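You operate a simulated robot arm through the tools that you are given. There is no shell and no other tool. Be economical: measure what you need, move in short steps, check, and stop when the job is done.

Carry out the task below with a simulated two-armed robot. There is one attempt and no reset: what you move stays moved.

JOB
On the checking end of the blue bench, fold the rag in half.

The check looks at the end state, three seconds after you hand in, the way a careful person would. Anything else that was tipped, shoved, dropped, spilled or broken makes it a failure. Flat cloth is picked up by pressing the open fingertips on it (5 to 10 N) and closing them slowly along it; thin cloth reads only 2 to 8 mm in the jaws.

ROBOT AND FRAMES
Two 7-joint arms with two-finger parallel grippers on one trunk, on a base that drives. Base frame: it is fixed to the floor where the robot stands at the start and does not move with it; the origin is under the middle of the robot, x ahead of it, y to its left, z up. Units: m, degrees, N and s.
The left shoulder is at the start at [0.07, 0.176, 1.059], the right one opposite. Places, roughly: checking end of the blue bench [0.8, 0.1, 0.8]. Payload 3.43 kg a hand.
Tool frame (each hand has its own): the origin (TCP) lies between the finger pads and is the grasp point; the fingertips stand 0.03 m ahead of it; z points along the fingers, y is the line along which they close. The gripper opens to 0.094 m. The fingers are 0.028 m wide and 0.01 m thick; the gripper's body (0.05 by 0.096 m) begins 0.055 m behind the TCP.
Orientation is that of the tool frame in the base frame, as [roll, pitch, yaw] about the fixed x, y, z axes, in that order (R = Rz(yaw) Ry(pitch) Rx(roll)). With the fingers straight down and closing along the base's y, the tool's x points along the base's -x, its y along +y and its z along -z.

CONTROLS
- The arms move only by the tool nudge_tool. It takes "left_plan", "right_plan" or both (then of equal length, played together; a hand with none holds still); each is a list of rows, each an object of numbers (a shift or turn left out is 0, a gripper value left out holds the last): "dx", "dy", "dz": the shift along the base's x, y, z in m; "wx", "wy", "wz": the turn, a rotation vector about the base's x, y, z in degrees. In form: [{"dx": .., "dy": .., "dz": .., "wx": .., "wy": .., "wz": ..}, ...]. A call has 1 to 8 rows; each row shifts and turns the commanded pose from where the row before left it. "left_grip" and "right_grip" are, for a hand that has rows, the gripper command, from -1 (shut) to 1 (fully open), values between in proportion, set as the call begins (left out, the last holds). Each row takes 0.2 s and may step no farther than 0.05 m and 8.6 degrees from the row before; otherwise, or with a gripper value out of range, the whole call is refused. A pose out of reach is approached as far as the arm can. The call stops where the force on the tool passes 40 N (or 10 N more than at its start, if that is more) or the arm is blocked; 0.2 s more then pass. Each finger travels about 0.153 m/s and halts on what it meets, pressing with about 38 N; the grip force reading is that of the motor and also rises with nothing between the fingers. The clock runs only during rows and for 0.2 s after the last one: add rows that do not move to give the fingers time. The reply holds the time, the measured pose of the TCP, the force on the tool along the base axes, the opening and the grip force, in the units named above and with some noise, with the torque about the TCP (base axes, N m) and any sound that the robot's microphone picked up.
- Cameras (640 x 400 px; columns grow to the right, rows downward): "scene" is now at [0.1271, 0.0033, 1.3558]; the picture's right is [0.07, -1.00, 0.00], its down [-0.75, -0.06, -0.66] and it looks along [0.66, 0.05, -0.75] (base axes); focal length 278 px, centre (320, 200). "left" rides on the left gripper at [0.076, -0.014, -0.103] in its tool frame; the picture's right is [0.18, 0.98, 0.00], its down [-0.75, 0.14, -0.64] and it looks along [-0.63, 0.12, 0.77] (tool axes); focal length 243 px, centre (320, 200). "right" rides on the right gripper at [0.076, 0.014, -0.102] in its tool frame; the picture's right is [-0.18, 0.98, 0.00], its down [-0.75, -0.14, -0.64] and it looks along [-0.63, -0.12, 0.77] (tool axes); focal length 243 px, centre (320, 200). There is no depth. A picture from a camera that has moved, and an enlarged one, comes with that camera's place and axes in the base frame and with its lens.
- grab_frame(camera): a new picture of that camera. No time passes.
- lift_body(by): slides the trunk up (or, below 0, down) by that many m; the arms and the scene camera ride with it, the base frame stays. It gives what a move gives, with no picture.
- base_move(legs): drives the robot by 1 to 6 legs, each [ahead, turn to the left] in m and degrees, along the robot's own axes; the way and the turn of a leg run together, so that a leg with both is an arc; at most 1.5 m and 180 degrees a leg. The arms and the cameras ride along, it lands a little off, and it stops where it bumps. It gives what a move gives.
- head_to(pan, tilt): turns the head with the scene camera to pan (to the left, within 86 degrees either way) and tilt (down, from -29 to 69), counted from straight ahead of the robot. It gives what a move gives.
- enlarge(camera, box): a new picture of the part [left, top, right, bottom] of that camera's present view, enlarged. No time passes.
- hand_in(): hands the job in; it is judged then, once.

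Work in short steps. Places have to be worked out from the pictures, the camera data and where the tool is seen: move nearer, look again, correct. Check each grasp and each placing, and mend what went wrong. You have 120 turns and 108 pictures in all, those below and enlarged ones among them. Open the grippers and draw the arms clear of the work before you hand the job in, unless the task says otherwise; then end with one line.

The tools are called as name(argument=value, ...) on one line, values as JSON. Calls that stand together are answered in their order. nudge_tool: Moves the arms, as the interface text tells. Its arguments: {"type":"object","properties":{"left_plan":{"type":"array","items":{"type":"object","properties":{"dx":{"type":"number"},"dy":{"type":"number"},"dz":{"type":"number"},"wx":{"type":"number"},"wy":{"type":"number"},"wz":{"type":"number"}}}},"left_grip":{"type":"number"},"right_plan":{"type":"array","items":{"type":"object","properties":{"dx":{"type":"number"},"dy":{"type":"number"},"dz":{"type":"number"},"wx":{"type":"number"},"wy":{"type":"number"},"wz":{"type":"number"}}}},"right_grip":{"type":"number"}},"required":[]} The other tools are called the same way: lift_body (by) slides the trunk up or down; base_move (legs) drives the base; head_to (pan, tilt) turns the head that bears the scene camera; grab_frame (camera) takes a picture; enlarge (camera, box) takes an enlarged picture of a part of a camera's view; hand_in () hands the job in.

At the start:

```text
clock: 0.0
left_position: [0.3573, 0.3638, 0.9878]
left_tcp_rot: [-179.2, -0.1, -179.9]
left_wrist_force: [0.0, 0.3, -0.1]
left_ft_torque: [0.03, -0.03, 0.02]
left_width: 0.0942
left_gripper_force: 0.1
right_position: [0.5852, 0.0179, 0.9617]
right_tcp_rot: [179.9, 0.1, -179.9]
right_wrist_force: [0.3, 0.9, 0.1]
right_ft_torque: [-0.02, 0.0, 0.01]
right_width: 0.0941
right_gripper_force: 0.1
trunk travel left (down, up): [-0.639, 0.201]
robot x, y, heading: [0.001, -0.0018, 0.0]
head pan, tilt: [4.3, 48.6]
```

scene: 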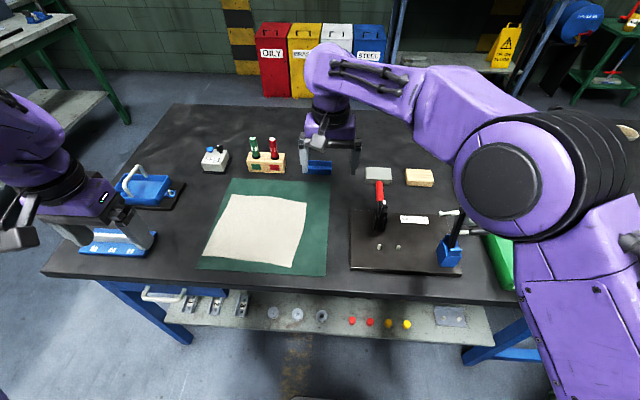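
right: 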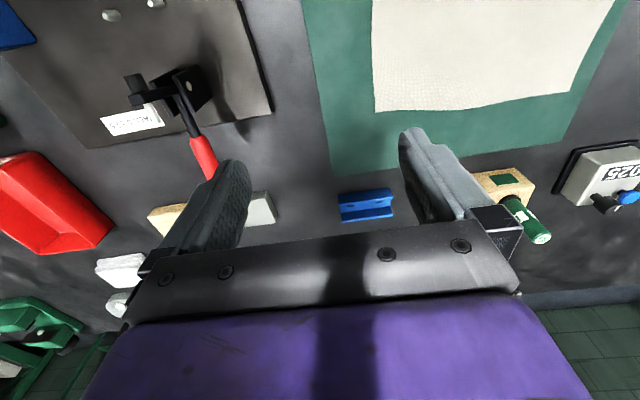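
left: 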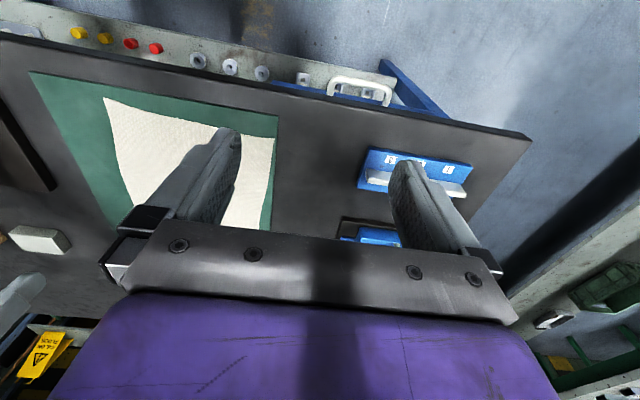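

I put the rag at about x 0.46–0.68, y 0.09–0.33 on the green mat. I'll zoom in for the exact corners before moving.

enlarge(camera="scene", box=[180, 160, 350, 290])

base_move(legs=[[0.06, 0]])

```text
3.08 times, centred on (265, 225) of scene
camera zoom: at [0.1271, 0.0033, 1.3558], right [0.07, -1.0, 0.0], down [-0.75, -0.06, -0.66], along [0.66, 0.05, -0.75], focal length 855 px, centre (489, 123)
```

zoom: 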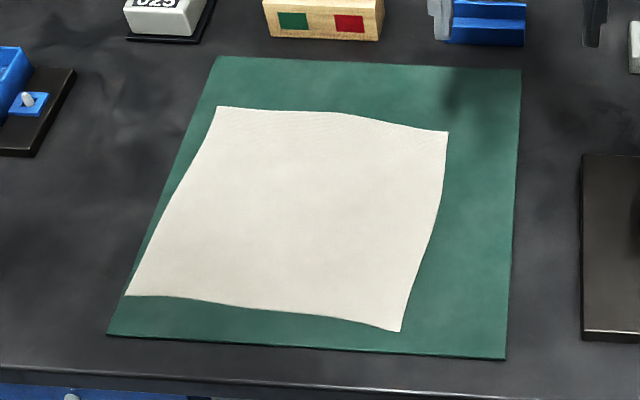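

```text
clock: 1.0
left_position: [0.4131, 0.3631, 0.9891]
left_tcp_rot: [-179.2, 0.2, -179.7]
left_wrist_force: [0.0, 0.1, 0.1]
left_ft_torque: [0.04, -0.01, 0.01]
left_width: 0.0941
left_gripper_force: 0.1
right_position: [0.6435, 0.0199, 0.9642]
right_tcp_rot: [-179.9, 0.1, -179.7]
right_wrist_force: [0.1, -0.3, -0.7]
right_ft_torque: [-0.04, 0.03, -0.01]
right_width: 0.0941
right_gripper_force: 0.1
trunk travel left (down, up): [-0.639, 0.201]
robot x, y, heading: [0.0566, -0.0019, -0.1]
head pan, tilt: [4.3, 48.6]
```

Corners come out near BL (0.471,0.335), BR (0.453,0.100), TL (0.685,0.319) and TR (0.669,0.085). I'll bring both hands over the near edge, just inside its corners, with the fingers partly open, and stop above the cloth.

nudge_tool(left_plan=[{"dx": 0.017, "dy": -0.016}, {"dx": 0.017, "dy": -0.016}, {"dx": 0.017, "dy": -0.016}, {"dx": 0.016, "dy": -0.016}, {"dz": -0.045}, {"dz": -0.045}, {"dz": -0.045}, {"dz": -0.045}], right_plan=[{"dx": -0.044, "dy": 0.029}, {"dx": -0.044, "dy": 0.029}, {"dx": -0.044, "dy": 0.028}, {"dx": -0.043, "dy": 0.028}, {"dz": -0.04}, {"dz": -0.04}, {"dz": -0.04}, {"dz": -0.035}], left_grip=-0.15, right_grip=-0.15)

grab_frame(camera="scene")

grab_frame(camera="left")

grab_frame(camera="right")

```text
refused: row 1 steps farther than a row can; nothing moved
```

```text
103 pictures are left
camera scene: at [0.1838, 0.0033, 1.3561], right [0.08, -1.0, 0.0], down [-0.75, -0.06, -0.66], along [0.66, 0.05, -0.75], focal length 278 px, centre (320, 200)
```

scene: 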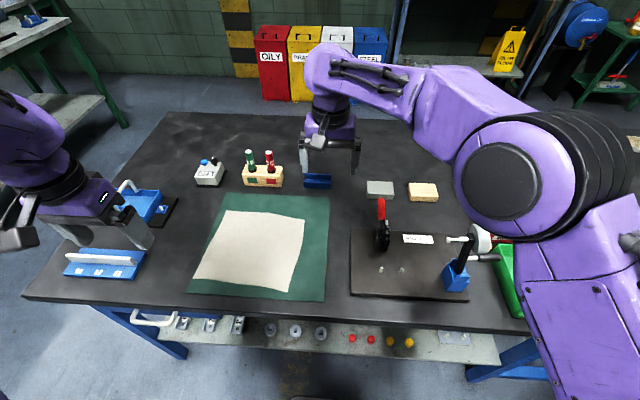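

```text
102 pictures are left
camera left: at [0.3381, 0.349, 1.0902], right [-0.19, 0.98, -0.02], down [0.75, 0.15, 0.64], along [0.63, 0.11, -0.77], focal length 243 px, centre (320, 200)
```

left: 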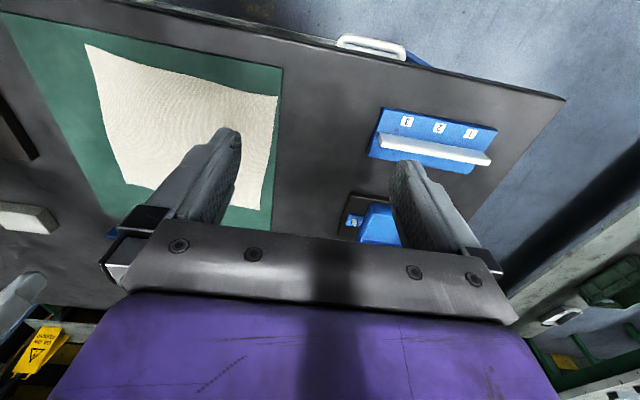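

```text
101 pictures are left
camera right: at [0.5673, 0.0336, 1.0666], right [0.18, 0.98, 0.0], down [0.75, -0.14, 0.64], along [0.63, -0.12, -0.77], focal length 243 px, centre (320, 200)
```

right: 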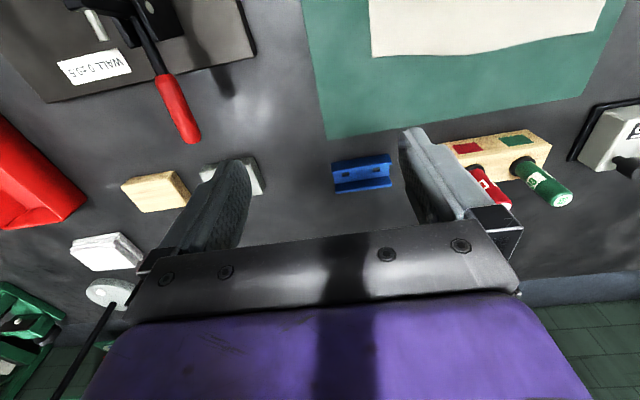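

The right hand's step was too long, so I'm splitting the move into smaller rows.

nudge_tool(left_plan=[{"dx": 0.013, "dy": -0.013}, {"dx": 0.013, "dy": -0.013}, {"dx": 0.014, "dy": -0.013}, {"dx": 0.014, "dy": -0.013}, {"dx": 0.013, "dy": -0.012}, {"dz": -0.048}, {"dz": -0.048}, {"dz": -0.048}], right_plan=[{"dx": -0.035, "dy": 0.023}, {"dx": -0.035, "dy": 0.023}, {"dx": -0.035, "dy": 0.023}, {"dx": -0.035, "dy": 0.023}, {"dx": -0.035, "dy": 0.022}, {"dz": -0.04}, {"dz": -0.04}, {"dz": -0.04}], left_grip=-0.15, right_grip=-0.15)

grab_frame(camera="scene")

grab_frame(camera="left")

grab_frame(camera="right")

```text
clock: 1.9
left_position: [0.4577, 0.3222, 0.9868]
left_tcp_rot: [-179.1, 0.1, -179.8]
left_wrist_force: [0.5, 0.3, 1.1]
left_ft_torque: [-0.01, 0.03, -0.02]
left_width: 0.04
left_gripper_force: 0.0
right_position: [0.5281, 0.0771, 0.8971]
right_tcp_rot: [177.6, -11.3, 177.3]
right_wrist_force: [-0.3, 0.9, 0.7]
right_ft_torque: [-0.01, 0.01, -0.01]
right_width: 0.04
right_gripper_force: 0.0
trunk travel left (down, up): [-0.639, 0.201]
robot x, y, heading: [0.0606, -0.0013, 0.1]
head pan, tilt: [4.3, 48.6]
stopped in row 4 (right hand): the arm was blocked; the commanded pose is now the measured one
```

```text
100 pictures are left
camera scene: at [0.1856, 0.0045, 1.3559], right [0.08, -1.0, 0.0], down [-0.75, -0.06, -0.66], along [0.66, 0.05, -0.75], focal length 278 px, centre (320, 200)
```

scene: 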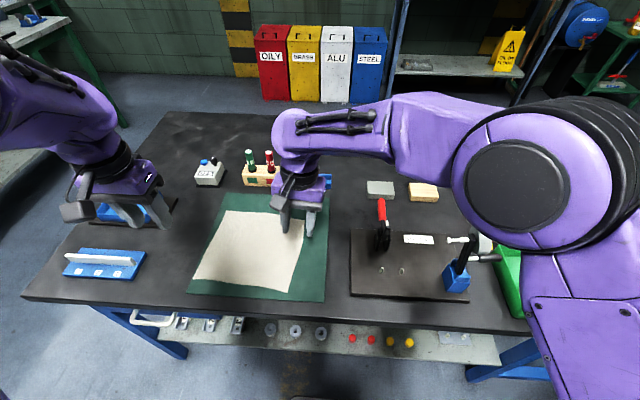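

```text
99 pictures are left
camera left: at [0.3823, 0.3089, 1.0892], right [-0.19, 0.98, -0.02], down [0.75, 0.16, 0.64], along [0.63, 0.11, -0.77], focal length 243 px, centre (320, 200)
```

left: 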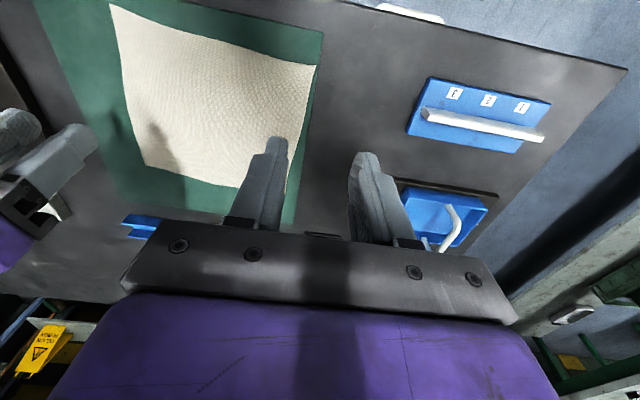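

```text
98 pictures are left
camera right: at [0.4734, 0.0892, 1.0134], right [0.24, 0.97, 0.0], down [0.85, -0.21, 0.48], along [0.46, -0.11, -0.88], focal length 243 px, centre (320, 200)
```

right: 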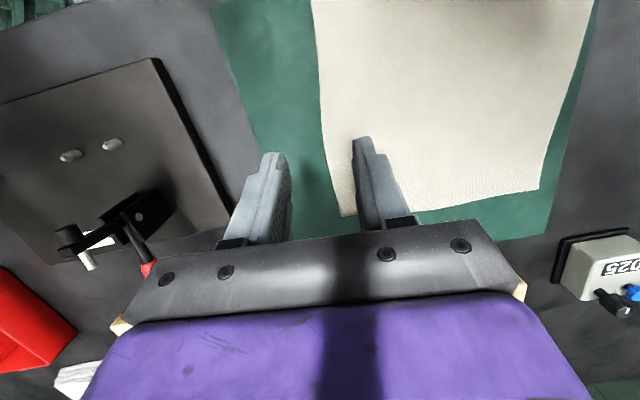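

The right arm reached a joint limit and tilted while folding inward across the body; it touched nothing. I'll back it out and level it, then turn the base left so the rag sits straight ahead of both arms.

nudge_tool(right_plan=[{"dx": 0.03, "dy": -0.015, "dz": 0.02, "wy": -4}, {"dx": 0.03, "dy": -0.015, "dz": 0.02, "wy": -4}, {"dx": 0.03, "dy": -0.015, "dz": 0.02, "wy": -3.3, "wz": 2.7}, {"dx": 0.0}])

base_move(legs=[[0.0, 18]])

grab_frame(camera="scene")

```text
clock: 2.9
left_position: [0.4584, 0.3213, 0.9872]
left_tcp_rot: [-179.0, 0.1, -179.8]
left_wrist_force: [0.2, 0.2, -0.9]
left_ft_torque: [-0.01, 0.01, 0.02]
left_width: 0.0401
left_gripper_force: 0.1
right_position: [0.6157, 0.0326, 0.9572]
right_tcp_rot: [177.5, 0.3, -179.6]
right_wrist_force: [0.2, 0.7, 0.5]
right_ft_torque: [0.01, 0.01, 0.03]
right_width: 0.04
right_gripper_force: 0.0
trunk travel left (down, up): [-0.639, 0.201]
robot x, y, heading: [0.0593, -0.0013, 0.1]
head pan, tilt: [4.3, 48.6]
```

```text
clock: 4.2
left_position: [0.3397, 0.4275, 0.9872]
left_tcp_rot: [-179.2, 0.1, -161.9]
left_wrist_force: [0.4, 1.3, 0.2]
left_ft_torque: [-0.01, -0.02, -0.02]
left_width: 0.0398
left_gripper_force: 0.0
right_position: [0.5784, 0.2017, 0.9569]
right_tcp_rot: [177.5, 0.3, -161.8]
right_wrist_force: [-0.7, -0.6, -0.2]
right_ft_torque: [-0.03, -0.03, 0.01]
right_width: 0.0401
right_gripper_force: 0.1
trunk travel left (down, up): [-0.639, 0.201]
robot x, y, heading: [0.0576, -0.0002, 18.2]
head pan, tilt: [4.3, 48.6]
```

```text
97 pictures are left
camera scene: at [0.1786, 0.0425, 1.3558], right [0.38, -0.93, 0.0], down [-0.69, -0.28, -0.66], along [0.61, 0.25, -0.75], focal length 278 px, centre (320, 200)
```

scene: 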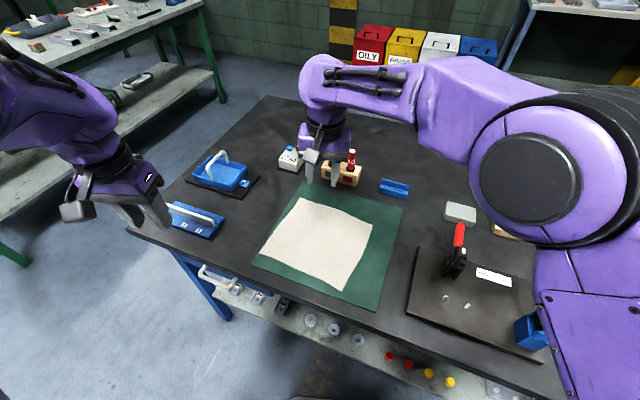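

The rag is now ahead of the robot with room all round. I'll bring both hands down over the near edge and turn the wrists back in line with it.

nudge_tool(left_plan=[{"dx": 0.0233, "dy": -0.0214, "dz": -0.025, "wz": -3.8}, {"dx": 0.0233, "dy": -0.0214, "dz": -0.025, "wz": -3.8}, {"dx": 0.0233, "dy": -0.0214, "dz": -0.025, "wz": -3.8}, {"dx": 0.0233, "dy": -0.0214, "dz": -0.025, "wz": -3.8}, {"dx": 0.0233, "dy": -0.0214, "dz": -0.03, "wz": -3.8}, {"dx": 0.0233, "dy": -0.0214, "dz": -0.03, "wz": -3.8, "wx": 0.8}, {"dz": -0.02}], right_plan=[{"dx": -0.0183, "dy": -0.0113, "dz": -0.025, "wz": -3.8}, {"dx": -0.0183, "dy": -0.0113, "dz": -0.025, "wz": -3.8}, {"dx": -0.0183, "dy": -0.0113, "dz": -0.025, "wz": -3.8}, {"dx": -0.0183, "dy": -0.0113, "dz": -0.025, "wz": -3.8}, {"dx": -0.0183, "dy": -0.0113, "dz": -0.025, "wz": -3.8}, {"dx": -0.0183, "dy": -0.0113, "dz": -0.025, "wz": -3.8, "wx": -2.5}, {"dz": 0}])

grab_frame(camera="scene")

grab_frame(camera="left")

grab_frame(camera="right")

```text
clock: 5.8
left_position: [0.4806, 0.2985, 0.8089]
left_tcp_rot: [-179.9, 0.1, 175.3]
left_wrist_force: [0.9, 1.2, -0.3]
left_ft_torque: [-0.05, 0.01, 0.0]
left_width: 0.0398
left_gripper_force: 0.1
right_position: [0.4828, 0.1375, 0.8272]
right_tcp_rot: [175.9, -1.6, 172.1]
right_wrist_force: [1.6, -0.1, -0.5]
right_ft_torque: [0.0, -0.04, -0.02]
right_width: 0.0401
right_gripper_force: 0.1
trunk travel left (down, up): [-0.639, 0.201]
robot x, y, heading: [0.0622, 0.0006, 17.9]
head pan, tilt: [4.3, 48.6]
```

```text
96 pictures are left
camera scene: at [0.1784, 0.0433, 1.3558], right [0.38, -0.93, 0.0], down [-0.69, -0.28, -0.66], along [0.61, 0.25, -0.75], focal length 278 px, centre (320, 200)
```

scene: 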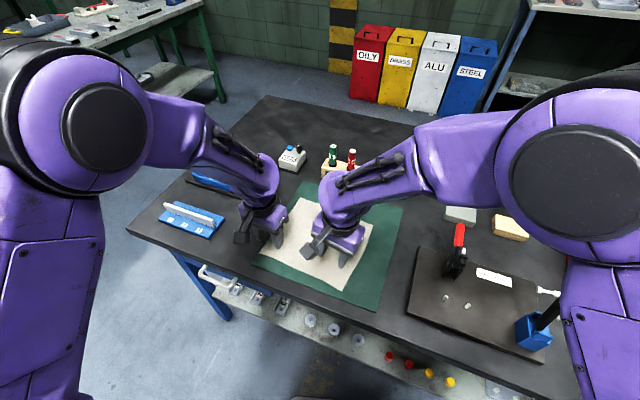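

```text
95 pictures are left
camera left: at [0.4038, 0.2908, 0.9097], right [-0.1, 0.99, 0.0], down [0.76, 0.08, 0.64], along [0.64, 0.06, -0.77], focal length 243 px, centre (320, 200)
```

left: 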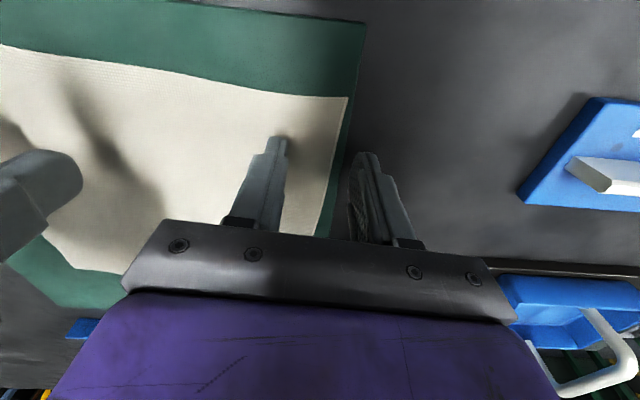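

```text
94 pictures are left
camera right: at [0.4109, 0.1537, 0.9321], right [0.32, 0.95, 0.07], down [0.74, -0.29, 0.61], along [0.6, -0.15, -0.79], focal length 243 px, centre (320, 200)
```

right: 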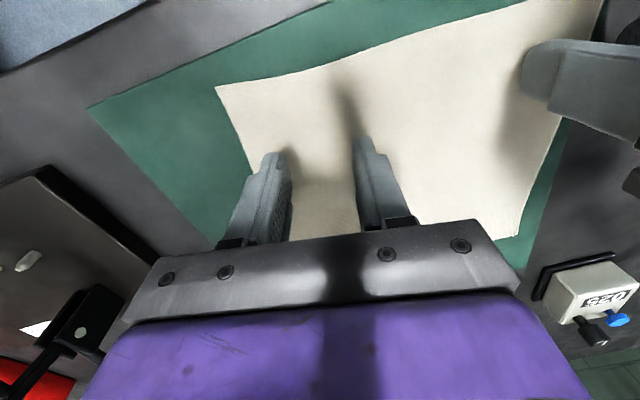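

By the wrist cameras, the near corners are about 1.5–2 cm closer and further right than I'd estimated: BL about (0.455,0.314), BR about (0.433,0.078). The right arm also fell short of its commanded pose, with some tilt, which points to a wrist yaw limit. I'll give back some yaw and level it.

nudge_tool(right_plan=[{"wz": 5, "dz": 0.0}, {"wz": 5}, {"wz": 5}, {"dx": -0.01, "dy": -0.01}, {"dx": -0.01, "dy": -0.01}, {"dz": -0.01}])

```text
clock: 7.2
left_position: [0.4809, 0.2992, 0.8093]
left_tcp_rot: [-179.8, 0.0, 175.4]
left_wrist_force: [0.7, -0.1, 0.0]
left_ft_torque: [-0.03, 0.02, -0.01]
left_width: 0.04
left_gripper_force: 0.2
right_position: [0.4593, 0.1199, 0.8162]
right_tcp_rot: [176.1, 0.0, -171.9]
right_wrist_force: [0.8, 0.0, 0.3]
right_ft_torque: [0.0, 0.02, -0.04]
right_width: 0.0399
right_gripper_force: 0.2
trunk travel left (down, up): [-0.639, 0.201]
robot x, y, heading: [0.0578, -0.0021, 18.1]
head pan, tilt: [4.3, 48.6]
```

The right arm still stops short, so its elbow is probably folded to its limit this close in. I'll raise the trunk a little to unfold it and check the posture.

lift_body(by=0.08)

nudge_tool(left_plan=[{"dz": -0.04}, {"dz": -0.04}, {"dz": 0}, {"dz": 0}], right_plan=[{"dz": -0.04}, {"dz": -0.04}, {"dz": 0}, {"dz": 0}])

grab_frame(camera="right")

```text
clock: 8.4
left_position: [0.4807, 0.2994, 0.8882]
left_tcp_rot: [-179.8, 0.1, 175.3]
left_wrist_force: [0.1, 0.6, 0.2]
left_ft_torque: [-0.02, 0.03, -0.01]
left_width: 0.0402
left_gripper_force: 0.0
right_position: [0.458, 0.1171, 0.8924]
right_tcp_rot: [176.3, -0.2, -172.1]
right_wrist_force: [-0.2, -0.4, -0.3]
right_ft_torque: [0.0, 0.01, 0.01]
right_width: 0.0399
right_gripper_force: 0.1
trunk travel left (down, up): [-0.719, 0.121]
robot x, y, heading: [0.0554, -0.0009, 18.2]
head pan, tilt: [4.3, 48.6]
```

```text
clock: 9.4
left_position: [0.4801, 0.2992, 0.8091]
left_tcp_rot: [-179.9, 0.2, 175.3]
left_wrist_force: [0.3, -0.2, 0.0]
left_ft_torque: [-0.02, 0.0, 0.0]
left_width: 0.0401
left_gripper_force: 0.0
right_position: [0.4535, 0.1145, 0.8059]
right_tcp_rot: [178.6, 0.3, -171.2]
right_wrist_force: [0.8, 2.8, 33.7]
right_ft_torque: [-0.61, -0.2, 0.04]
right_width: 0.0373
right_gripper_force: 0.0
trunk travel left (down, up): [-0.719, 0.121]
robot x, y, heading: [0.0581, -0.0019, 18.1]
head pan, tilt: [4.3, 48.6]
```

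```text
93 pictures are left
camera right: at [0.3752, 0.1149, 0.9082], right [0.03, 1.0, 0.03], down [0.77, -0.04, 0.64], along [0.64, 0.0, -0.77], focal length 243 px, centre (320, 200)
```

right: 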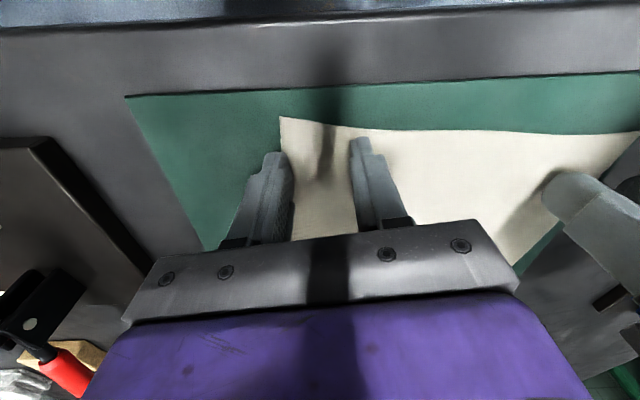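

The right fingertips met the cloth with 34 N at TCP z 0.806, so the surface is really at about z 0.775. Using that height, the scene and wrist cameras agree on the corners: BR (0.426,0.093), BL (0.443,0.308), TR (0.625,0.078), TL (0.639,0.293). I'll lift the right hand off and re-centre both over the near edge.

nudge_tool(right_plan=[{"dz": 0.02}, {"dz": 0.01}, {"dx": -0.012, "dy": 0.007}, {"dz": 0}, {"dz": 0}], left_plan=[{"dz": 0.01}, {"dz": 0.0}, {"dx": -0.014, "dy": -0.01}, {"dx": -0.014, "dy": -0.011}, {"dz": 0}])

grab_frame(camera="left")

grab_frame(camera="right")

```text
clock: 10.6
left_position: [0.4514, 0.2765, 0.8175]
left_tcp_rot: [-179.8, 0.0, 175.4]
left_wrist_force: [0.4, -0.1, 0.1]
left_ft_torque: [-0.01, -0.01, 0.01]
left_width: 0.0399
left_gripper_force: 0.1
right_position: [0.4307, 0.1143, 0.8158]
right_tcp_rot: [179.1, -3.1, -171.8]
right_wrist_force: [0.6, 0.6, -0.1]
right_ft_torque: [-0.03, 0.01, -0.01]
right_width: 0.0398
right_gripper_force: 0.1
trunk travel left (down, up): [-0.719, 0.121]
robot x, y, heading: [0.0591, -0.0021, 17.7]
head pan, tilt: [4.3, 48.6]
```

```text
92 pictures are left
camera left: at [0.3757, 0.2685, 0.9199], right [-0.1, 0.99, 0.0], down [0.76, 0.08, 0.64], along [0.64, 0.06, -0.77], focal length 243 px, centre (320, 200)
```

left: 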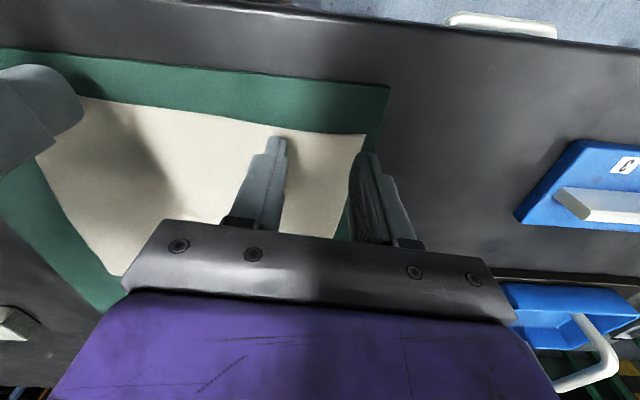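

```text
91 pictures are left
camera right: at [0.3593, 0.1165, 0.9225], right [0.04, 1.0, 0.01], down [0.8, -0.04, 0.6], along [0.6, -0.02, -0.8], focal length 243 px, centre (320, 200)
```

right: 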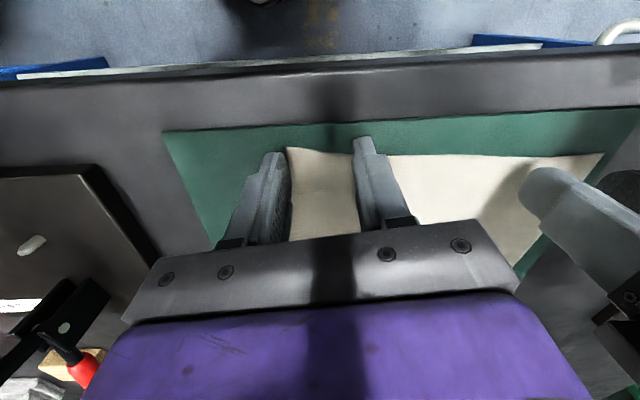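

Corners are confirmed at about (0.439,0.304) and (0.426,0.0945). The left needs about -7 mm in y; the right needs about +11 mm in x, +15 mm in y and levelling.

nudge_tool(right_plan=[{"dx": 0.011, "dy": 0.015, "wy": -3.0}, {"dz": 0}, {"dz": 0}], left_plan=[{"dy": -0.006}, {"dz": 0}, {"dz": 0}])

grab_frame(camera="right")

```text
clock: 11.4
left_position: [0.453, 0.2707, 0.8172]
left_tcp_rot: [-179.9, -0.1, 175.2]
left_wrist_force: [0.5, 0.3, 0.5]
left_ft_torque: [0.03, -0.02, 0.01]
left_width: 0.0397
left_gripper_force: 0.0
right_position: [0.4528, 0.1323, 0.8279]
right_tcp_rot: [179.0, 1.9, -172.0]
right_wrist_force: [0.5, -0.2, 0.0]
right_ft_torque: [-0.03, 0.0, 0.02]
right_width: 0.0398
right_gripper_force: 0.1
trunk travel left (down, up): [-0.719, 0.121]
robot x, y, heading: [0.0586, 0.0003, 18.1]
head pan, tilt: [4.3, 48.6]
```

```text
90 pictures are left
camera right: at [0.3726, 0.1338, 0.9285], right [0.04, 1.0, 0.02], down [0.75, -0.05, 0.66], along [0.66, -0.01, -0.75], focal length 243 px, centre (320, 200)
```

right: 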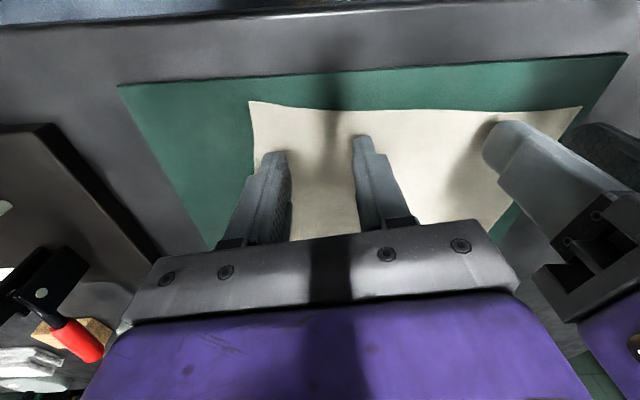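

The right arm is still at the edge of its posture range here. The far edge turned out nearer than I thought, so there's room to back the base off 6 cm and give the arm a comfortable pose.

nudge_tool(right_plan=[{"dz": 0.03}, {"dz": 0}], left_plan=[{"dz": 0.04}, {"dz": 0}])

base_move(legs=[[-0.06, 0]])

```text
clock: 12.2
left_position: [0.45, 0.2709, 0.8579]
left_tcp_rot: [-179.9, -0.1, 175.2]
left_wrist_force: [-0.9, -0.1, -0.6]
left_ft_torque: [0.02, 0.01, 0.01]
left_width: 0.0399
left_gripper_force: 0.0
right_position: [0.4258, 0.1228, 0.8258]
right_tcp_rot: [-179.6, -3.6, -171.6]
right_wrist_force: [0.0, 0.3, 0.4]
right_ft_torque: [0.02, 0.0, 0.0]
right_width: 0.0398
right_gripper_force: 0.0
trunk travel left (down, up): [-0.719, 0.121]
robot x, y, heading: [0.0621, -0.004, 18.2]
head pan, tilt: [4.3, 48.6]
stopped in row 2 (right hand): the arm was blocked; the commanded pose is now the measured one
```

```text
clock: 13.2
left_position: [0.3966, 0.2563, 0.8586]
left_tcp_rot: [-179.9, -0.2, 175.4]
left_wrist_force: [0.1, 0.1, 0.3]
left_ft_torque: [0.0, 0.01, 0.02]
left_width: 0.04
left_gripper_force: 0.1
right_position: [0.3711, 0.1067, 0.8259]
right_tcp_rot: [-179.7, -3.4, -171.5]
right_wrist_force: [0.4, 0.7, -0.1]
right_ft_torque: [0.01, 0.01, 0.01]
right_width: 0.04
right_gripper_force: 0.0
trunk travel left (down, up): [-0.719, 0.121]
robot x, y, heading: [0.0061, -0.0167, 18.0]
head pan, tilt: [4.3, 48.6]
```

Next I'll move both hands forward to the grasp positions and level the right one.

nudge_tool(right_plan=[{"dx": 0.035, "dy": 0.011, "dz": 0.01}, {"dx": 0.0355, "dy": 0.012, "wy": -3.4}, {"wz": -6}, {"dz": -0.015}, {"dz": 0}], left_plan=[{"dx": 0.027, "dy": 0.007}, {"dx": 0.028, "dy": 0.007}, {"dz": -0.02}, {"dz": -0.02}, {"dz": 0}])

grab_frame(camera="right")

grab_frame(camera="left")

```text
clock: 14.4
left_position: [0.4501, 0.2683, 0.8206]
left_tcp_rot: [-179.9, 0.1, 175.5]
left_wrist_force: [0.0, 0.6, 0.7]
left_ft_torque: [-0.02, -0.01, -0.03]
left_width: 0.0401
left_gripper_force: 0.1
right_position: [0.4455, 0.1275, 0.8254]
right_tcp_rot: [180.0, -0.2, -178.6]
right_wrist_force: [-0.5, -0.3, 0.4]
right_ft_torque: [0.0, 0.0, 0.04]
right_width: 0.0403
right_gripper_force: 0.2
trunk travel left (down, up): [-0.719, 0.121]
robot x, y, heading: [0.0021, -0.0185, 18.0]
head pan, tilt: [4.3, 48.6]
```

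```text
89 pictures are left
camera right: at [0.369, 0.1401, 0.9279], right [0.16, 0.99, 0.0], down [0.76, -0.12, 0.64], along [0.63, -0.1, -0.77], focal length 243 px, centre (320, 200)
```

right: 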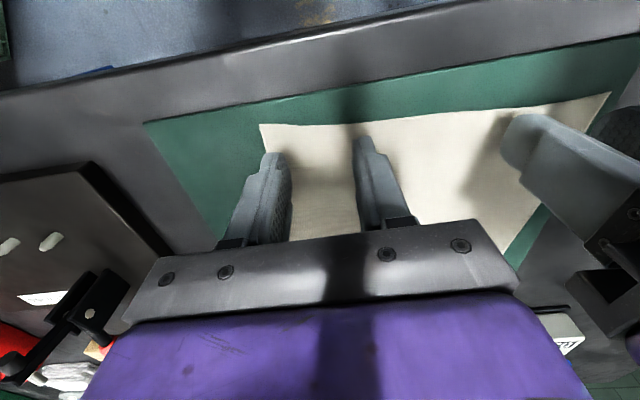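

```text
88 pictures are left
camera left: at [0.3736, 0.2608, 0.9218], right [-0.1, 0.99, 0.0], down [0.76, 0.08, 0.64], along [0.64, 0.07, -0.77], focal length 243 px, centre (320, 200)
```

left: 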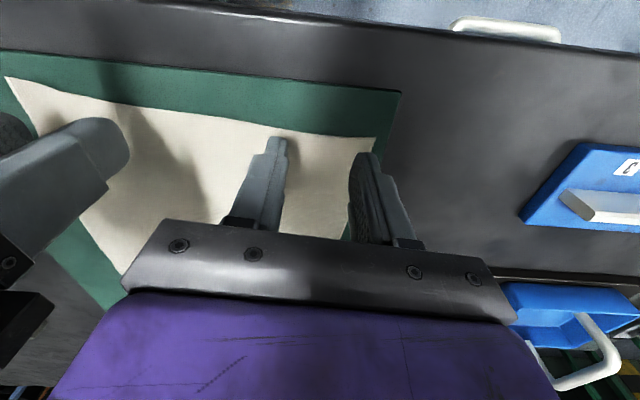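

Both hands are well placed and level. I'll descend close to contact and read the forces.

nudge_tool(right_plan=[{"dx": -0.003, "dz": -0.008}, {"dz": -0.008}, {"dz": -0.002}, {"dz": 0}], left_plan=[{"dz": -0.006}, {"dz": -0.005}, {"dz": -0.002}, {"dz": 0}])

```text
clock: 15.4
left_position: [0.4497, 0.2696, 0.8055]
left_tcp_rot: [-179.9, 0.0, 175.5]
left_wrist_force: [1.0, -0.5, -0.3]
left_ft_torque: [0.01, -0.01, 0.01]
left_width: 0.0402
left_gripper_force: 0.0
right_position: [0.4407, 0.1278, 0.8061]
right_tcp_rot: [-179.4, -0.1, -178.1]
right_wrist_force: [1.0, 3.1, 11.2]
right_ft_torque: [0.32, 0.0, -0.03]
right_width: 0.0408
right_gripper_force: 0.7
trunk travel left (down, up): [-0.719, 0.121]
robot x, y, heading: [0.0008, -0.0209, 17.8]
head pan, tilt: [4.3, 48.6]
```

The right is in contact at 11 N, so I'll ease it up slightly. The left isn't touching yet and goes down a few millimetres.

nudge_tool(right_plan=[{"dz": -0.0}, {"dz": 0.0}, {"dz": 0}], left_plan=[{"dz": -0.002}, {"dz": -0.001}, {"dz": 0}])

```text
clock: 16.2
left_position: [0.4496, 0.2687, 0.8049]
left_tcp_rot: [180.0, 0.1, 175.4]
left_wrist_force: [-3.2, 3.7, 19.7]
left_ft_torque: [0.26, 0.14, 0.04]
left_width: 0.0399
left_gripper_force: 0.1
right_position: [0.4387, 0.1267, 0.8056]
right_tcp_rot: [-179.6, -0.1, -178.1]
right_wrist_force: [2.2, -0.2, 4.2]
right_ft_torque: [0.06, -0.13, -0.11]
right_width: 0.0396
right_gripper_force: 0.2
trunk travel left (down, up): [-0.719, 0.121]
robot x, y, heading: [0.0019, -0.0174, 18.1]
head pan, tilt: [4.3, 48.6]
```

The left reads 20 N, so I'll ease it up about a millimetre and nudge the right down slightly. Then I'll start closing in small steps.

nudge_tool(right_plan=[{"dz": -0.0004}, {"dz": 0}], left_plan=[{"dz": -0.0}, {"dz": 0.0012}])

nudge_tool(right_plan=[{"dz": 0}], left_plan=[{"dz": 0}], left_grip=-0.3, right_grip=-0.3)

```text
clock: 16.8
left_position: [0.4497, 0.2675, 0.8061]
left_tcp_rot: [-179.9, 0.3, 175.4]
left_wrist_force: [3.1, 3.4, 10.8]
left_ft_torque: [0.27, -0.09, -0.05]
left_width: 0.0404
left_gripper_force: 0.3
right_position: [0.4377, 0.1267, 0.8056]
right_tcp_rot: [-179.5, 0.0, -178.0]
right_wrist_force: [-5.5, -2.8, 9.2]
right_ft_torque: [0.15, 0.16, 0.16]
right_width: 0.0387
right_gripper_force: 0.1
trunk travel left (down, up): [-0.719, 0.121]
robot x, y, heading: [0.0045, -0.0211, 18.2]
head pan, tilt: [4.3, 48.6]
```

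```text
clock: 17.2
left_position: [0.4499, 0.2684, 0.8048]
left_tcp_rot: [-179.8, 0.1, 175.4]
left_wrist_force: [-1.0, 2.3, 16.5]
left_ft_torque: [0.31, -0.01, 0.01]
left_width: 0.0328
left_gripper_force: 0.1
right_position: [0.4396, 0.1271, 0.8063]
right_tcp_rot: [-179.6, -0.1, -178.1]
right_wrist_force: [-0.2, -0.5, 3.1]
right_ft_torque: [0.0, 0.0, 0.01]
right_width: 0.0324
right_gripper_force: 0.0
trunk travel left (down, up): [-0.719, 0.121]
robot x, y, heading: [0.0027, -0.018, 17.9]
head pan, tilt: [4.3, 48.6]
```

Left 16 N, right 3 N. I'll trim both and keep closing.

nudge_tool(right_plan=[{"dz": -0.0007}], left_plan=[{"dz": 0.0007}], left_grip=-0.45, right_grip=-0.45)

nudge_tool(right_plan=[{"dz": 0}], left_plan=[{"dz": 0}], left_grip=-0.6, right_grip=-0.6)

grab_frame(camera="left")

grab_frame(camera="right")

```text
clock: 17.6
left_position: [0.4506, 0.2674, 0.8052]
left_tcp_rot: [-179.8, 0.0, 175.4]
left_wrist_force: [2.6, 3.2, 5.9]
left_ft_torque: [0.17, -0.1, -0.04]
left_width: 0.0265
left_gripper_force: 0.7
right_position: [0.4402, 0.1287, 0.8055]
right_tcp_rot: [-179.6, 0.1, -178.2]
right_wrist_force: [-2.7, -2.8, 12.5]
right_ft_torque: [0.1, 0.04, 0.05]
right_width: 0.0243
right_gripper_force: 0.1
trunk travel left (down, up): [-0.719, 0.121]
robot x, y, heading: [0.0001, -0.019, 17.8]
head pan, tilt: [4.3, 48.6]
```

```text
clock: 18.0
left_position: [0.4487, 0.2684, 0.805]
left_tcp_rot: [-179.9, 0.0, 175.3]
left_wrist_force: [1.6, -0.9, 4.3]
left_ft_torque: [0.01, -0.02, 0.01]
left_width: 0.018
left_gripper_force: 0.0
right_position: [0.4394, 0.1289, 0.8049]
right_tcp_rot: [-179.7, 0.1, -178.1]
right_wrist_force: [-0.5, -0.7, 16.5]
right_ft_torque: [0.15, 0.04, 0.0]
right_width: 0.0162
right_gripper_force: 0.0
trunk travel left (down, up): [-0.719, 0.121]
robot x, y, heading: [0.0023, -0.0188, 17.9]
head pan, tilt: [4.3, 48.6]
```

```text
87 pictures are left
camera left: at [0.3722, 0.2592, 0.9071], right [-0.1, 0.99, 0.0], down [0.76, 0.08, 0.64], along [0.64, 0.07, -0.77], focal length 243 px, centre (320, 200)
```

left: 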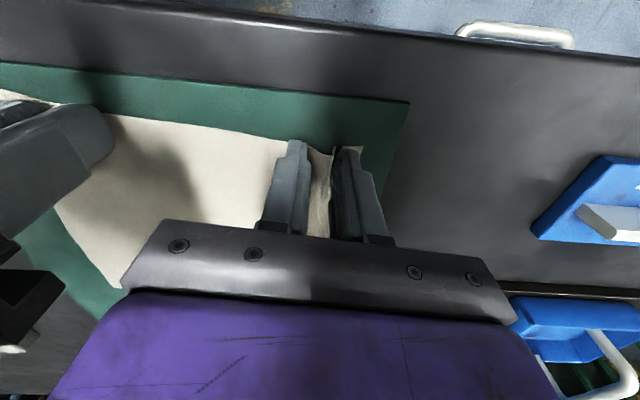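

```text
86 pictures are left
camera right: at [0.3624, 0.1404, 0.9077], right [0.15, 0.99, -0.01], down [0.76, -0.11, 0.64], along [0.64, -0.1, -0.76], focal length 243 px, centre (320, 200)
```

right: 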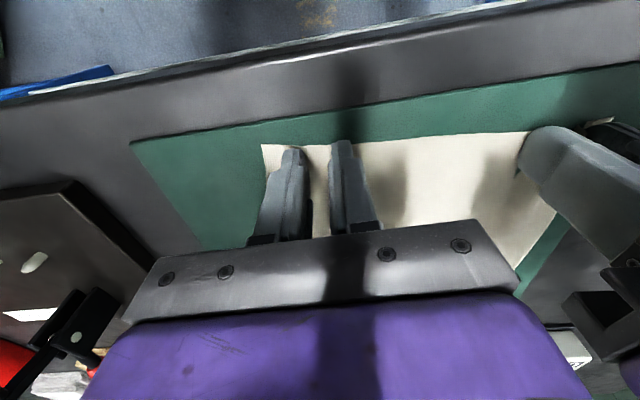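

The left shows a ridge forming between the fingers; the right isn't clear yet. I'll finish closing.

nudge_tool(right_plan=[{"dz": 0.0003}], left_plan=[{"dz": -0.0004}], left_grip=-0.78, right_grip=-0.78)

nudge_tool(right_plan=[{"dz": 0}, {"dz": 0}], left_plan=[{"dz": 0}, {"dz": 0}], left_grip=-1, right_grip=-1)

enlarge(camera="left", box=[220, 100, 420, 240])

enlarge(camera="right", box=[220, 100, 420, 240])

```text
clock: 18.4
left_position: [0.4486, 0.2685, 0.8055]
left_tcp_rot: [-179.8, 0.0, 175.4]
left_wrist_force: [-1.1, -0.8, 4.8]
left_ft_torque: [-0.02, -0.01, 0.03]
left_width: 0.0087
left_gripper_force: 0.1
right_position: [0.4397, 0.1277, 0.8051]
right_tcp_rot: [-179.6, 0.1, -178.1]
right_wrist_force: [0.7, 3.6, 17.4]
right_ft_torque: [0.24, 0.02, -0.02]
right_width: 0.0101
right_gripper_force: 0.0
trunk travel left (down, up): [-0.719, 0.121]
robot x, y, heading: [0.0021, -0.0208, 18.0]
head pan, tilt: [4.3, 48.6]
```

```text
clock: 19.0
left_position: [0.448, 0.2696, 0.805]
left_tcp_rot: [-179.9, 0.2, 175.3]
left_wrist_force: [0.3, -1.4, 2.9]
left_ft_torque: [0.0, 0.0, -0.03]
left_width: 0.0014
left_gripper_force: 36.4
right_position: [0.439, 0.129, 0.8052]
right_tcp_rot: [-179.6, 0.2, -178.1]
right_wrist_force: [1.5, 5.0, 20.6]
right_ft_torque: [0.2, 0.0, 0.03]
right_width: 0.0001
right_gripper_force: 33.2
trunk travel left (down, up): [-0.719, 0.121]
robot x, y, heading: [0.0029, -0.0226, 18.0]
head pan, tilt: [4.3, 48.6]
```

```text
2.86 times, centred on (320, 170) of left
camera zoom: at [0.3722, 0.2607, 0.907], right [-0.1, 0.99, 0.0], down [0.76, 0.08, 0.64], along [0.64, 0.07, -0.77], focal length 693 px, centre (320, 286)
```

zoom: 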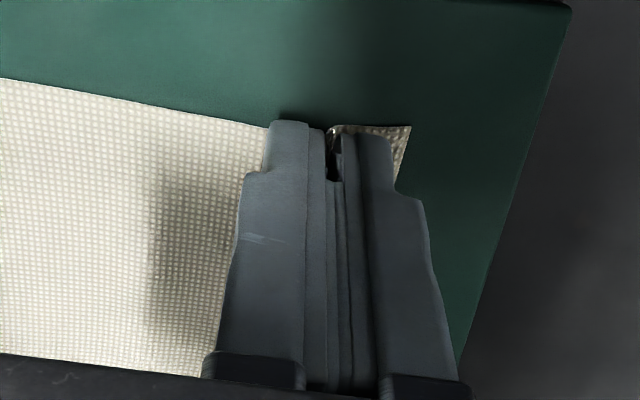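

```text
2.86 times, centred on (320, 170) of right
camera zoom: at [0.3622, 0.141, 0.9076], right [0.15, 0.99, -0.01], down [0.76, -0.11, 0.64], along [0.64, -0.1, -0.76], focal length 693 px, centre (320, 286)
```

zoom: 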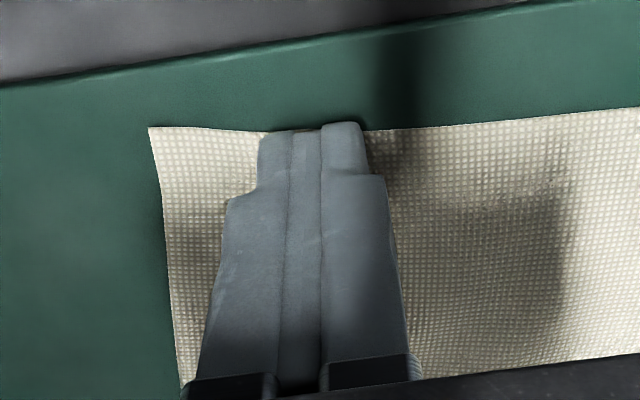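

The left reads 1.4 mm with the corner drawn in, so it probably has the cloth. The right slipped (0.1 mm) because I pressed too hard. I'll lift the right slightly, reopen it, and repeat at 5–8 N.

nudge_tool(right_plan=[{"dz": 0.006}, {"dz": 0}, {"dz": 0}, {"dz": 0}], right_grip=-0.1)

nudge_tool(right_plan=[{"dz": -0.004}, {"dz": -0.001}, {"dz": 0}, {"dz": 0}])

enlarge(camera="right", box=[220, 100, 420, 240])

```text
clock: 20.0
left_position: [0.4506, 0.2682, 0.8047]
left_tcp_rot: [-179.8, 0.1, 175.4]
left_wrist_force: [0.8, -3.0, 9.1]
left_ft_torque: [-0.11, -0.05, -0.02]
left_width: 0.0017
left_gripper_force: 36.3
right_position: [0.4389, 0.1282, 0.8098]
right_tcp_rot: [-179.6, -0.3, -178.2]
right_wrist_force: [-0.3, -1.2, 0.0]
right_ft_torque: [0.01, -0.02, -0.01]
right_width: 0.0424
right_gripper_force: 0.1
trunk travel left (down, up): [-0.719, 0.121]
robot x, y, heading: [0.0032, -0.018, 18.2]
head pan, tilt: [4.3, 48.6]
```

```text
clock: 21.0
left_position: [0.4505, 0.2686, 0.8051]
left_tcp_rot: [-179.9, 0.1, 175.4]
left_wrist_force: [2.0, -2.6, 11.6]
left_ft_torque: [-0.03, -0.07, -0.04]
left_width: 0.0016
left_gripper_force: 36.2
right_position: [0.4403, 0.1277, 0.8046]
right_tcp_rot: [-179.7, 0.0, -178.1]
right_wrist_force: [-0.9, -0.3, -0.7]
right_ft_torque: [0.03, 0.0, 0.0]
right_width: 0.0426
right_gripper_force: 0.5
trunk travel left (down, up): [-0.719, 0.121]
robot x, y, heading: [0.0036, -0.0192, 18.1]
head pan, tilt: [4.3, 48.6]
```

```text
2.86 times, centred on (320, 170) of right
camera zoom: at [0.3636, 0.1399, 0.9083], right [0.15, 0.99, -0.01], down [0.76, -0.11, 0.64], along [0.63, -0.1, -0.77], focal length 693 px, centre (320, 286)
```

zoom: 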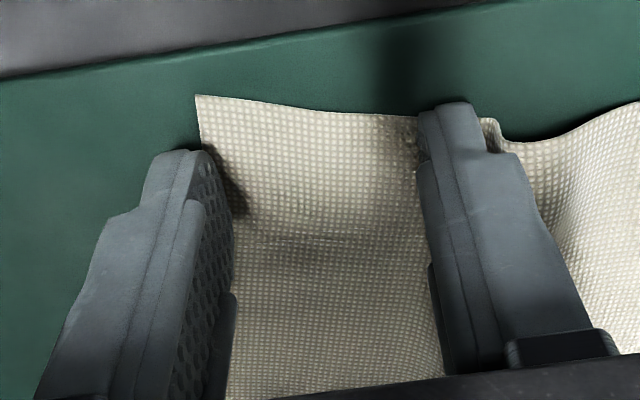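

The reopening dragged the corner inward and rucked the cloth. I'll raise the right hand to let it settle, then look again.

nudge_tool(right_plan=[{"dz": 0.01}, {"dz": 0.03}, {"dz": 0.03}, {"dz": 0}])

grab_frame(camera="right")

enlarge(camera="scene", box=[220, 150, 420, 310])

```text
clock: 22.0
left_position: [0.4495, 0.2688, 0.8045]
left_tcp_rot: [-179.9, 0.1, 175.4]
left_wrist_force: [3.4, -1.8, 12.2]
left_ft_torque: [-0.06, -0.11, 0.0]
left_width: 0.0018
left_gripper_force: 36.3
right_position: [0.4371, 0.1199, 0.8629]
right_tcp_rot: [-179.3, -2.3, -179.2]
right_wrist_force: [0.4, -0.7, 0.5]
right_ft_torque: [0.02, 0.0, 0.01]
right_width: 0.0422
right_gripper_force: 0.0
trunk travel left (down, up): [-0.719, 0.121]
robot x, y, heading: [0.0052, -0.0164, 18.0]
head pan, tilt: [4.3, 48.6]
```

```text
82 pictures are left
camera right: at [0.3648, 0.1343, 0.9674], right [0.17, 0.99, -0.02], down [0.78, -0.12, 0.61], along [0.6, -0.12, -0.79], focal length 243 px, centre (320, 200)
```

right: 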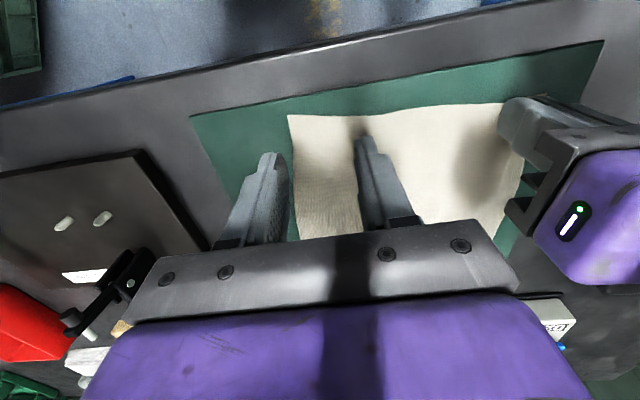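

```text
2.50 times, centred on (320, 230) of scene
camera zoom: at [0.122, 0.0233, 1.436], right [0.38, -0.93, 0.0], down [-0.69, -0.28, -0.66], along [0.61, 0.25, -0.75], focal length 695 px, centre (320, 125)
```

zoom: 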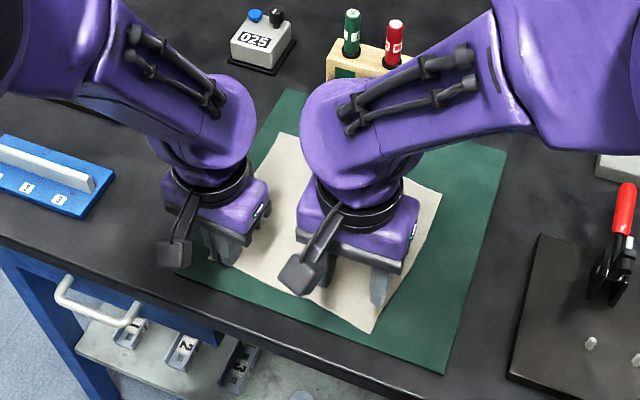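

The corner settled back to about (0.423,0.096). Before retrying the right, I'll check the left grasp by lifting it 2 cm.

nudge_tool(left_plan=[{"dz": 0.01}, {"dz": 0.015}, {"dz": 0}])

grab_frame(camera="left")

grab_frame(camera="right")

```text
clock: 22.8
left_position: [0.4513, 0.2688, 0.8283]
left_tcp_rot: [-179.7, -0.1, 175.4]
left_wrist_force: [0.1, -0.5, -0.4]
left_ft_torque: [-0.02, 0.01, 0.0]
left_width: 0.0016
left_gripper_force: 36.3
right_position: [0.4445, 0.1228, 0.8675]
right_tcp_rot: [-179.7, -1.4, -179.1]
right_wrist_force: [0.5, -1.3, 0.4]
right_ft_torque: [0.02, 0.0, 0.01]
right_width: 0.0424
right_gripper_force: 0.0
trunk travel left (down, up): [-0.719, 0.121]
robot x, y, heading: [0.0057, -0.0183, 18.0]
head pan, tilt: [4.3, 48.6]
```

```text
80 pictures are left
camera left: at [0.3754, 0.261, 0.9306], right [-0.1, 0.99, 0.0], down [0.76, 0.08, 0.64], along [0.64, 0.07, -0.77], focal length 243 px, centre (320, 200)
```

left: 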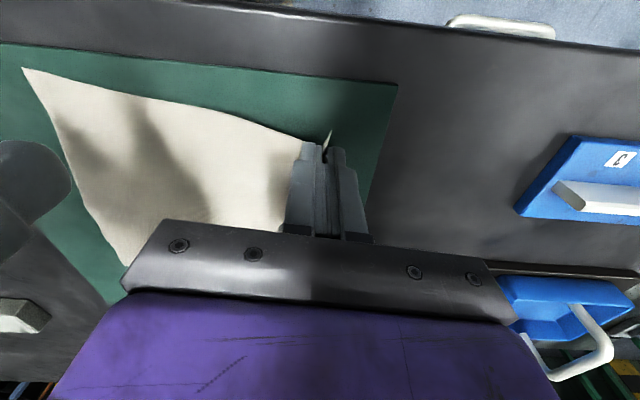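

```text
79 pictures are left
camera right: at [0.369, 0.1366, 0.973], right [0.17, 0.99, -0.01], down [0.77, -0.13, 0.62], along [0.61, -0.11, -0.78], focal length 243 px, centre (320, 200)
```

right: 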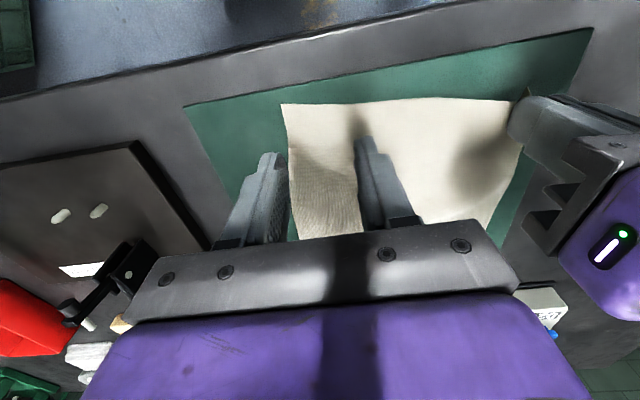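

The left has the corner. I'll lower it back near the table to keep the cloth slack and bring the right hand down again.

nudge_tool(right_plan=[{"dz": -0.03}, {"dz": -0.025}, {"dz": 0}, {"dz": 0}], left_plan=[{"dz": -0.01}, {"dz": -0.01}, {"dz": 0}, {"dz": 0}])

enlarge(camera="right", box=[200, 90, 440, 240])

```text
clock: 23.8
left_position: [0.4516, 0.2688, 0.8086]
left_tcp_rot: [-180.0, -0.1, 175.4]
left_wrist_force: [0.6, 0.1, -0.5]
left_ft_torque: [0.02, -0.01, -0.01]
left_width: 0.0019
left_gripper_force: 35.7
right_position: [0.4448, 0.1282, 0.8209]
right_tcp_rot: [-179.8, -0.2, -178.5]
right_wrist_force: [0.1, -0.5, 0.3]
right_ft_torque: [-0.04, -0.02, 0.01]
right_width: 0.0423
right_gripper_force: 0.0
trunk travel left (down, up): [-0.719, 0.121]
robot x, y, heading: [0.0031, -0.0178, 18.1]
head pan, tilt: [4.3, 48.6]
```

```text
2.67 times, centred on (320, 165) of right
camera zoom: at [0.3686, 0.1397, 0.9239], right [0.16, 0.99, 0.0], down [0.76, -0.12, 0.64], along [0.63, -0.1, -0.77], focal length 647 px, centre (320, 293)
```

zoom: 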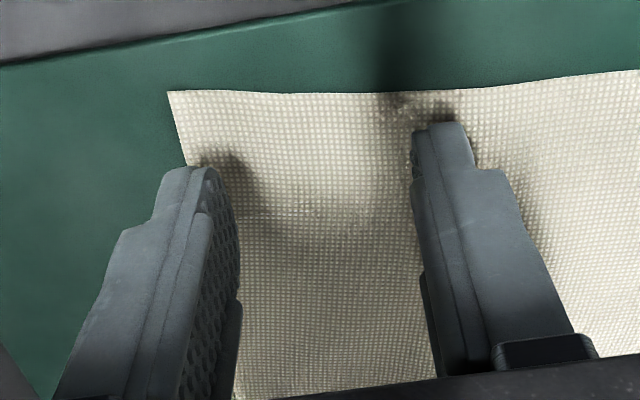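

The outer finger would land right on the cloth's edge. I'll shift 7 mm inward and approach contact.

nudge_tool(right_plan=[{"dy": 0.007, "dx": -0.002, "dz": -0.006}, {"dz": -0.005}, {"dz": -0.002}, {"dz": 0}])

nudge_tool(right_plan=[{"dz": -0.001}, {"dz": 0}])

```text
clock: 24.8
left_position: [0.452, 0.2682, 0.8082]
left_tcp_rot: [-179.9, 0.0, 175.3]
left_wrist_force: [-0.9, 0.9, 0.6]
left_ft_torque: [0.02, 0.01, 0.01]
left_width: 0.0018
left_gripper_force: 36.4
right_position: [0.4386, 0.1342, 0.8081]
right_tcp_rot: [-179.4, -0.1, -178.0]
right_wrist_force: [-0.8, -0.5, 0.8]
right_ft_torque: [-0.02, 0.01, -0.02]
right_width: 0.0423
right_gripper_force: 0.1
trunk travel left (down, up): [-0.719, 0.121]
robot x, y, heading: [0.0049, -0.0214, 18.2]
head pan, tilt: [4.3, 48.6]
```

```text
clock: 25.4
left_position: [0.4516, 0.2679, 0.8079]
left_tcp_rot: [-179.9, 0.1, 175.4]
left_wrist_force: [0.2, -0.1, -0.6]
left_ft_torque: [0.03, -0.02, -0.03]
left_width: 0.0016
left_gripper_force: 36.8
right_position: [0.4399, 0.1358, 0.8062]
right_tcp_rot: [-179.5, -0.1, -178.1]
right_wrist_force: [0.6, 0.2, 0.3]
right_ft_torque: [0.01, 0.01, -0.02]
right_width: 0.0421
right_gripper_force: 0.0
trunk travel left (down, up): [-0.719, 0.121]
robot x, y, heading: [0.0021, -0.022, 17.9]
head pan, tilt: [4.3, 48.6]
```

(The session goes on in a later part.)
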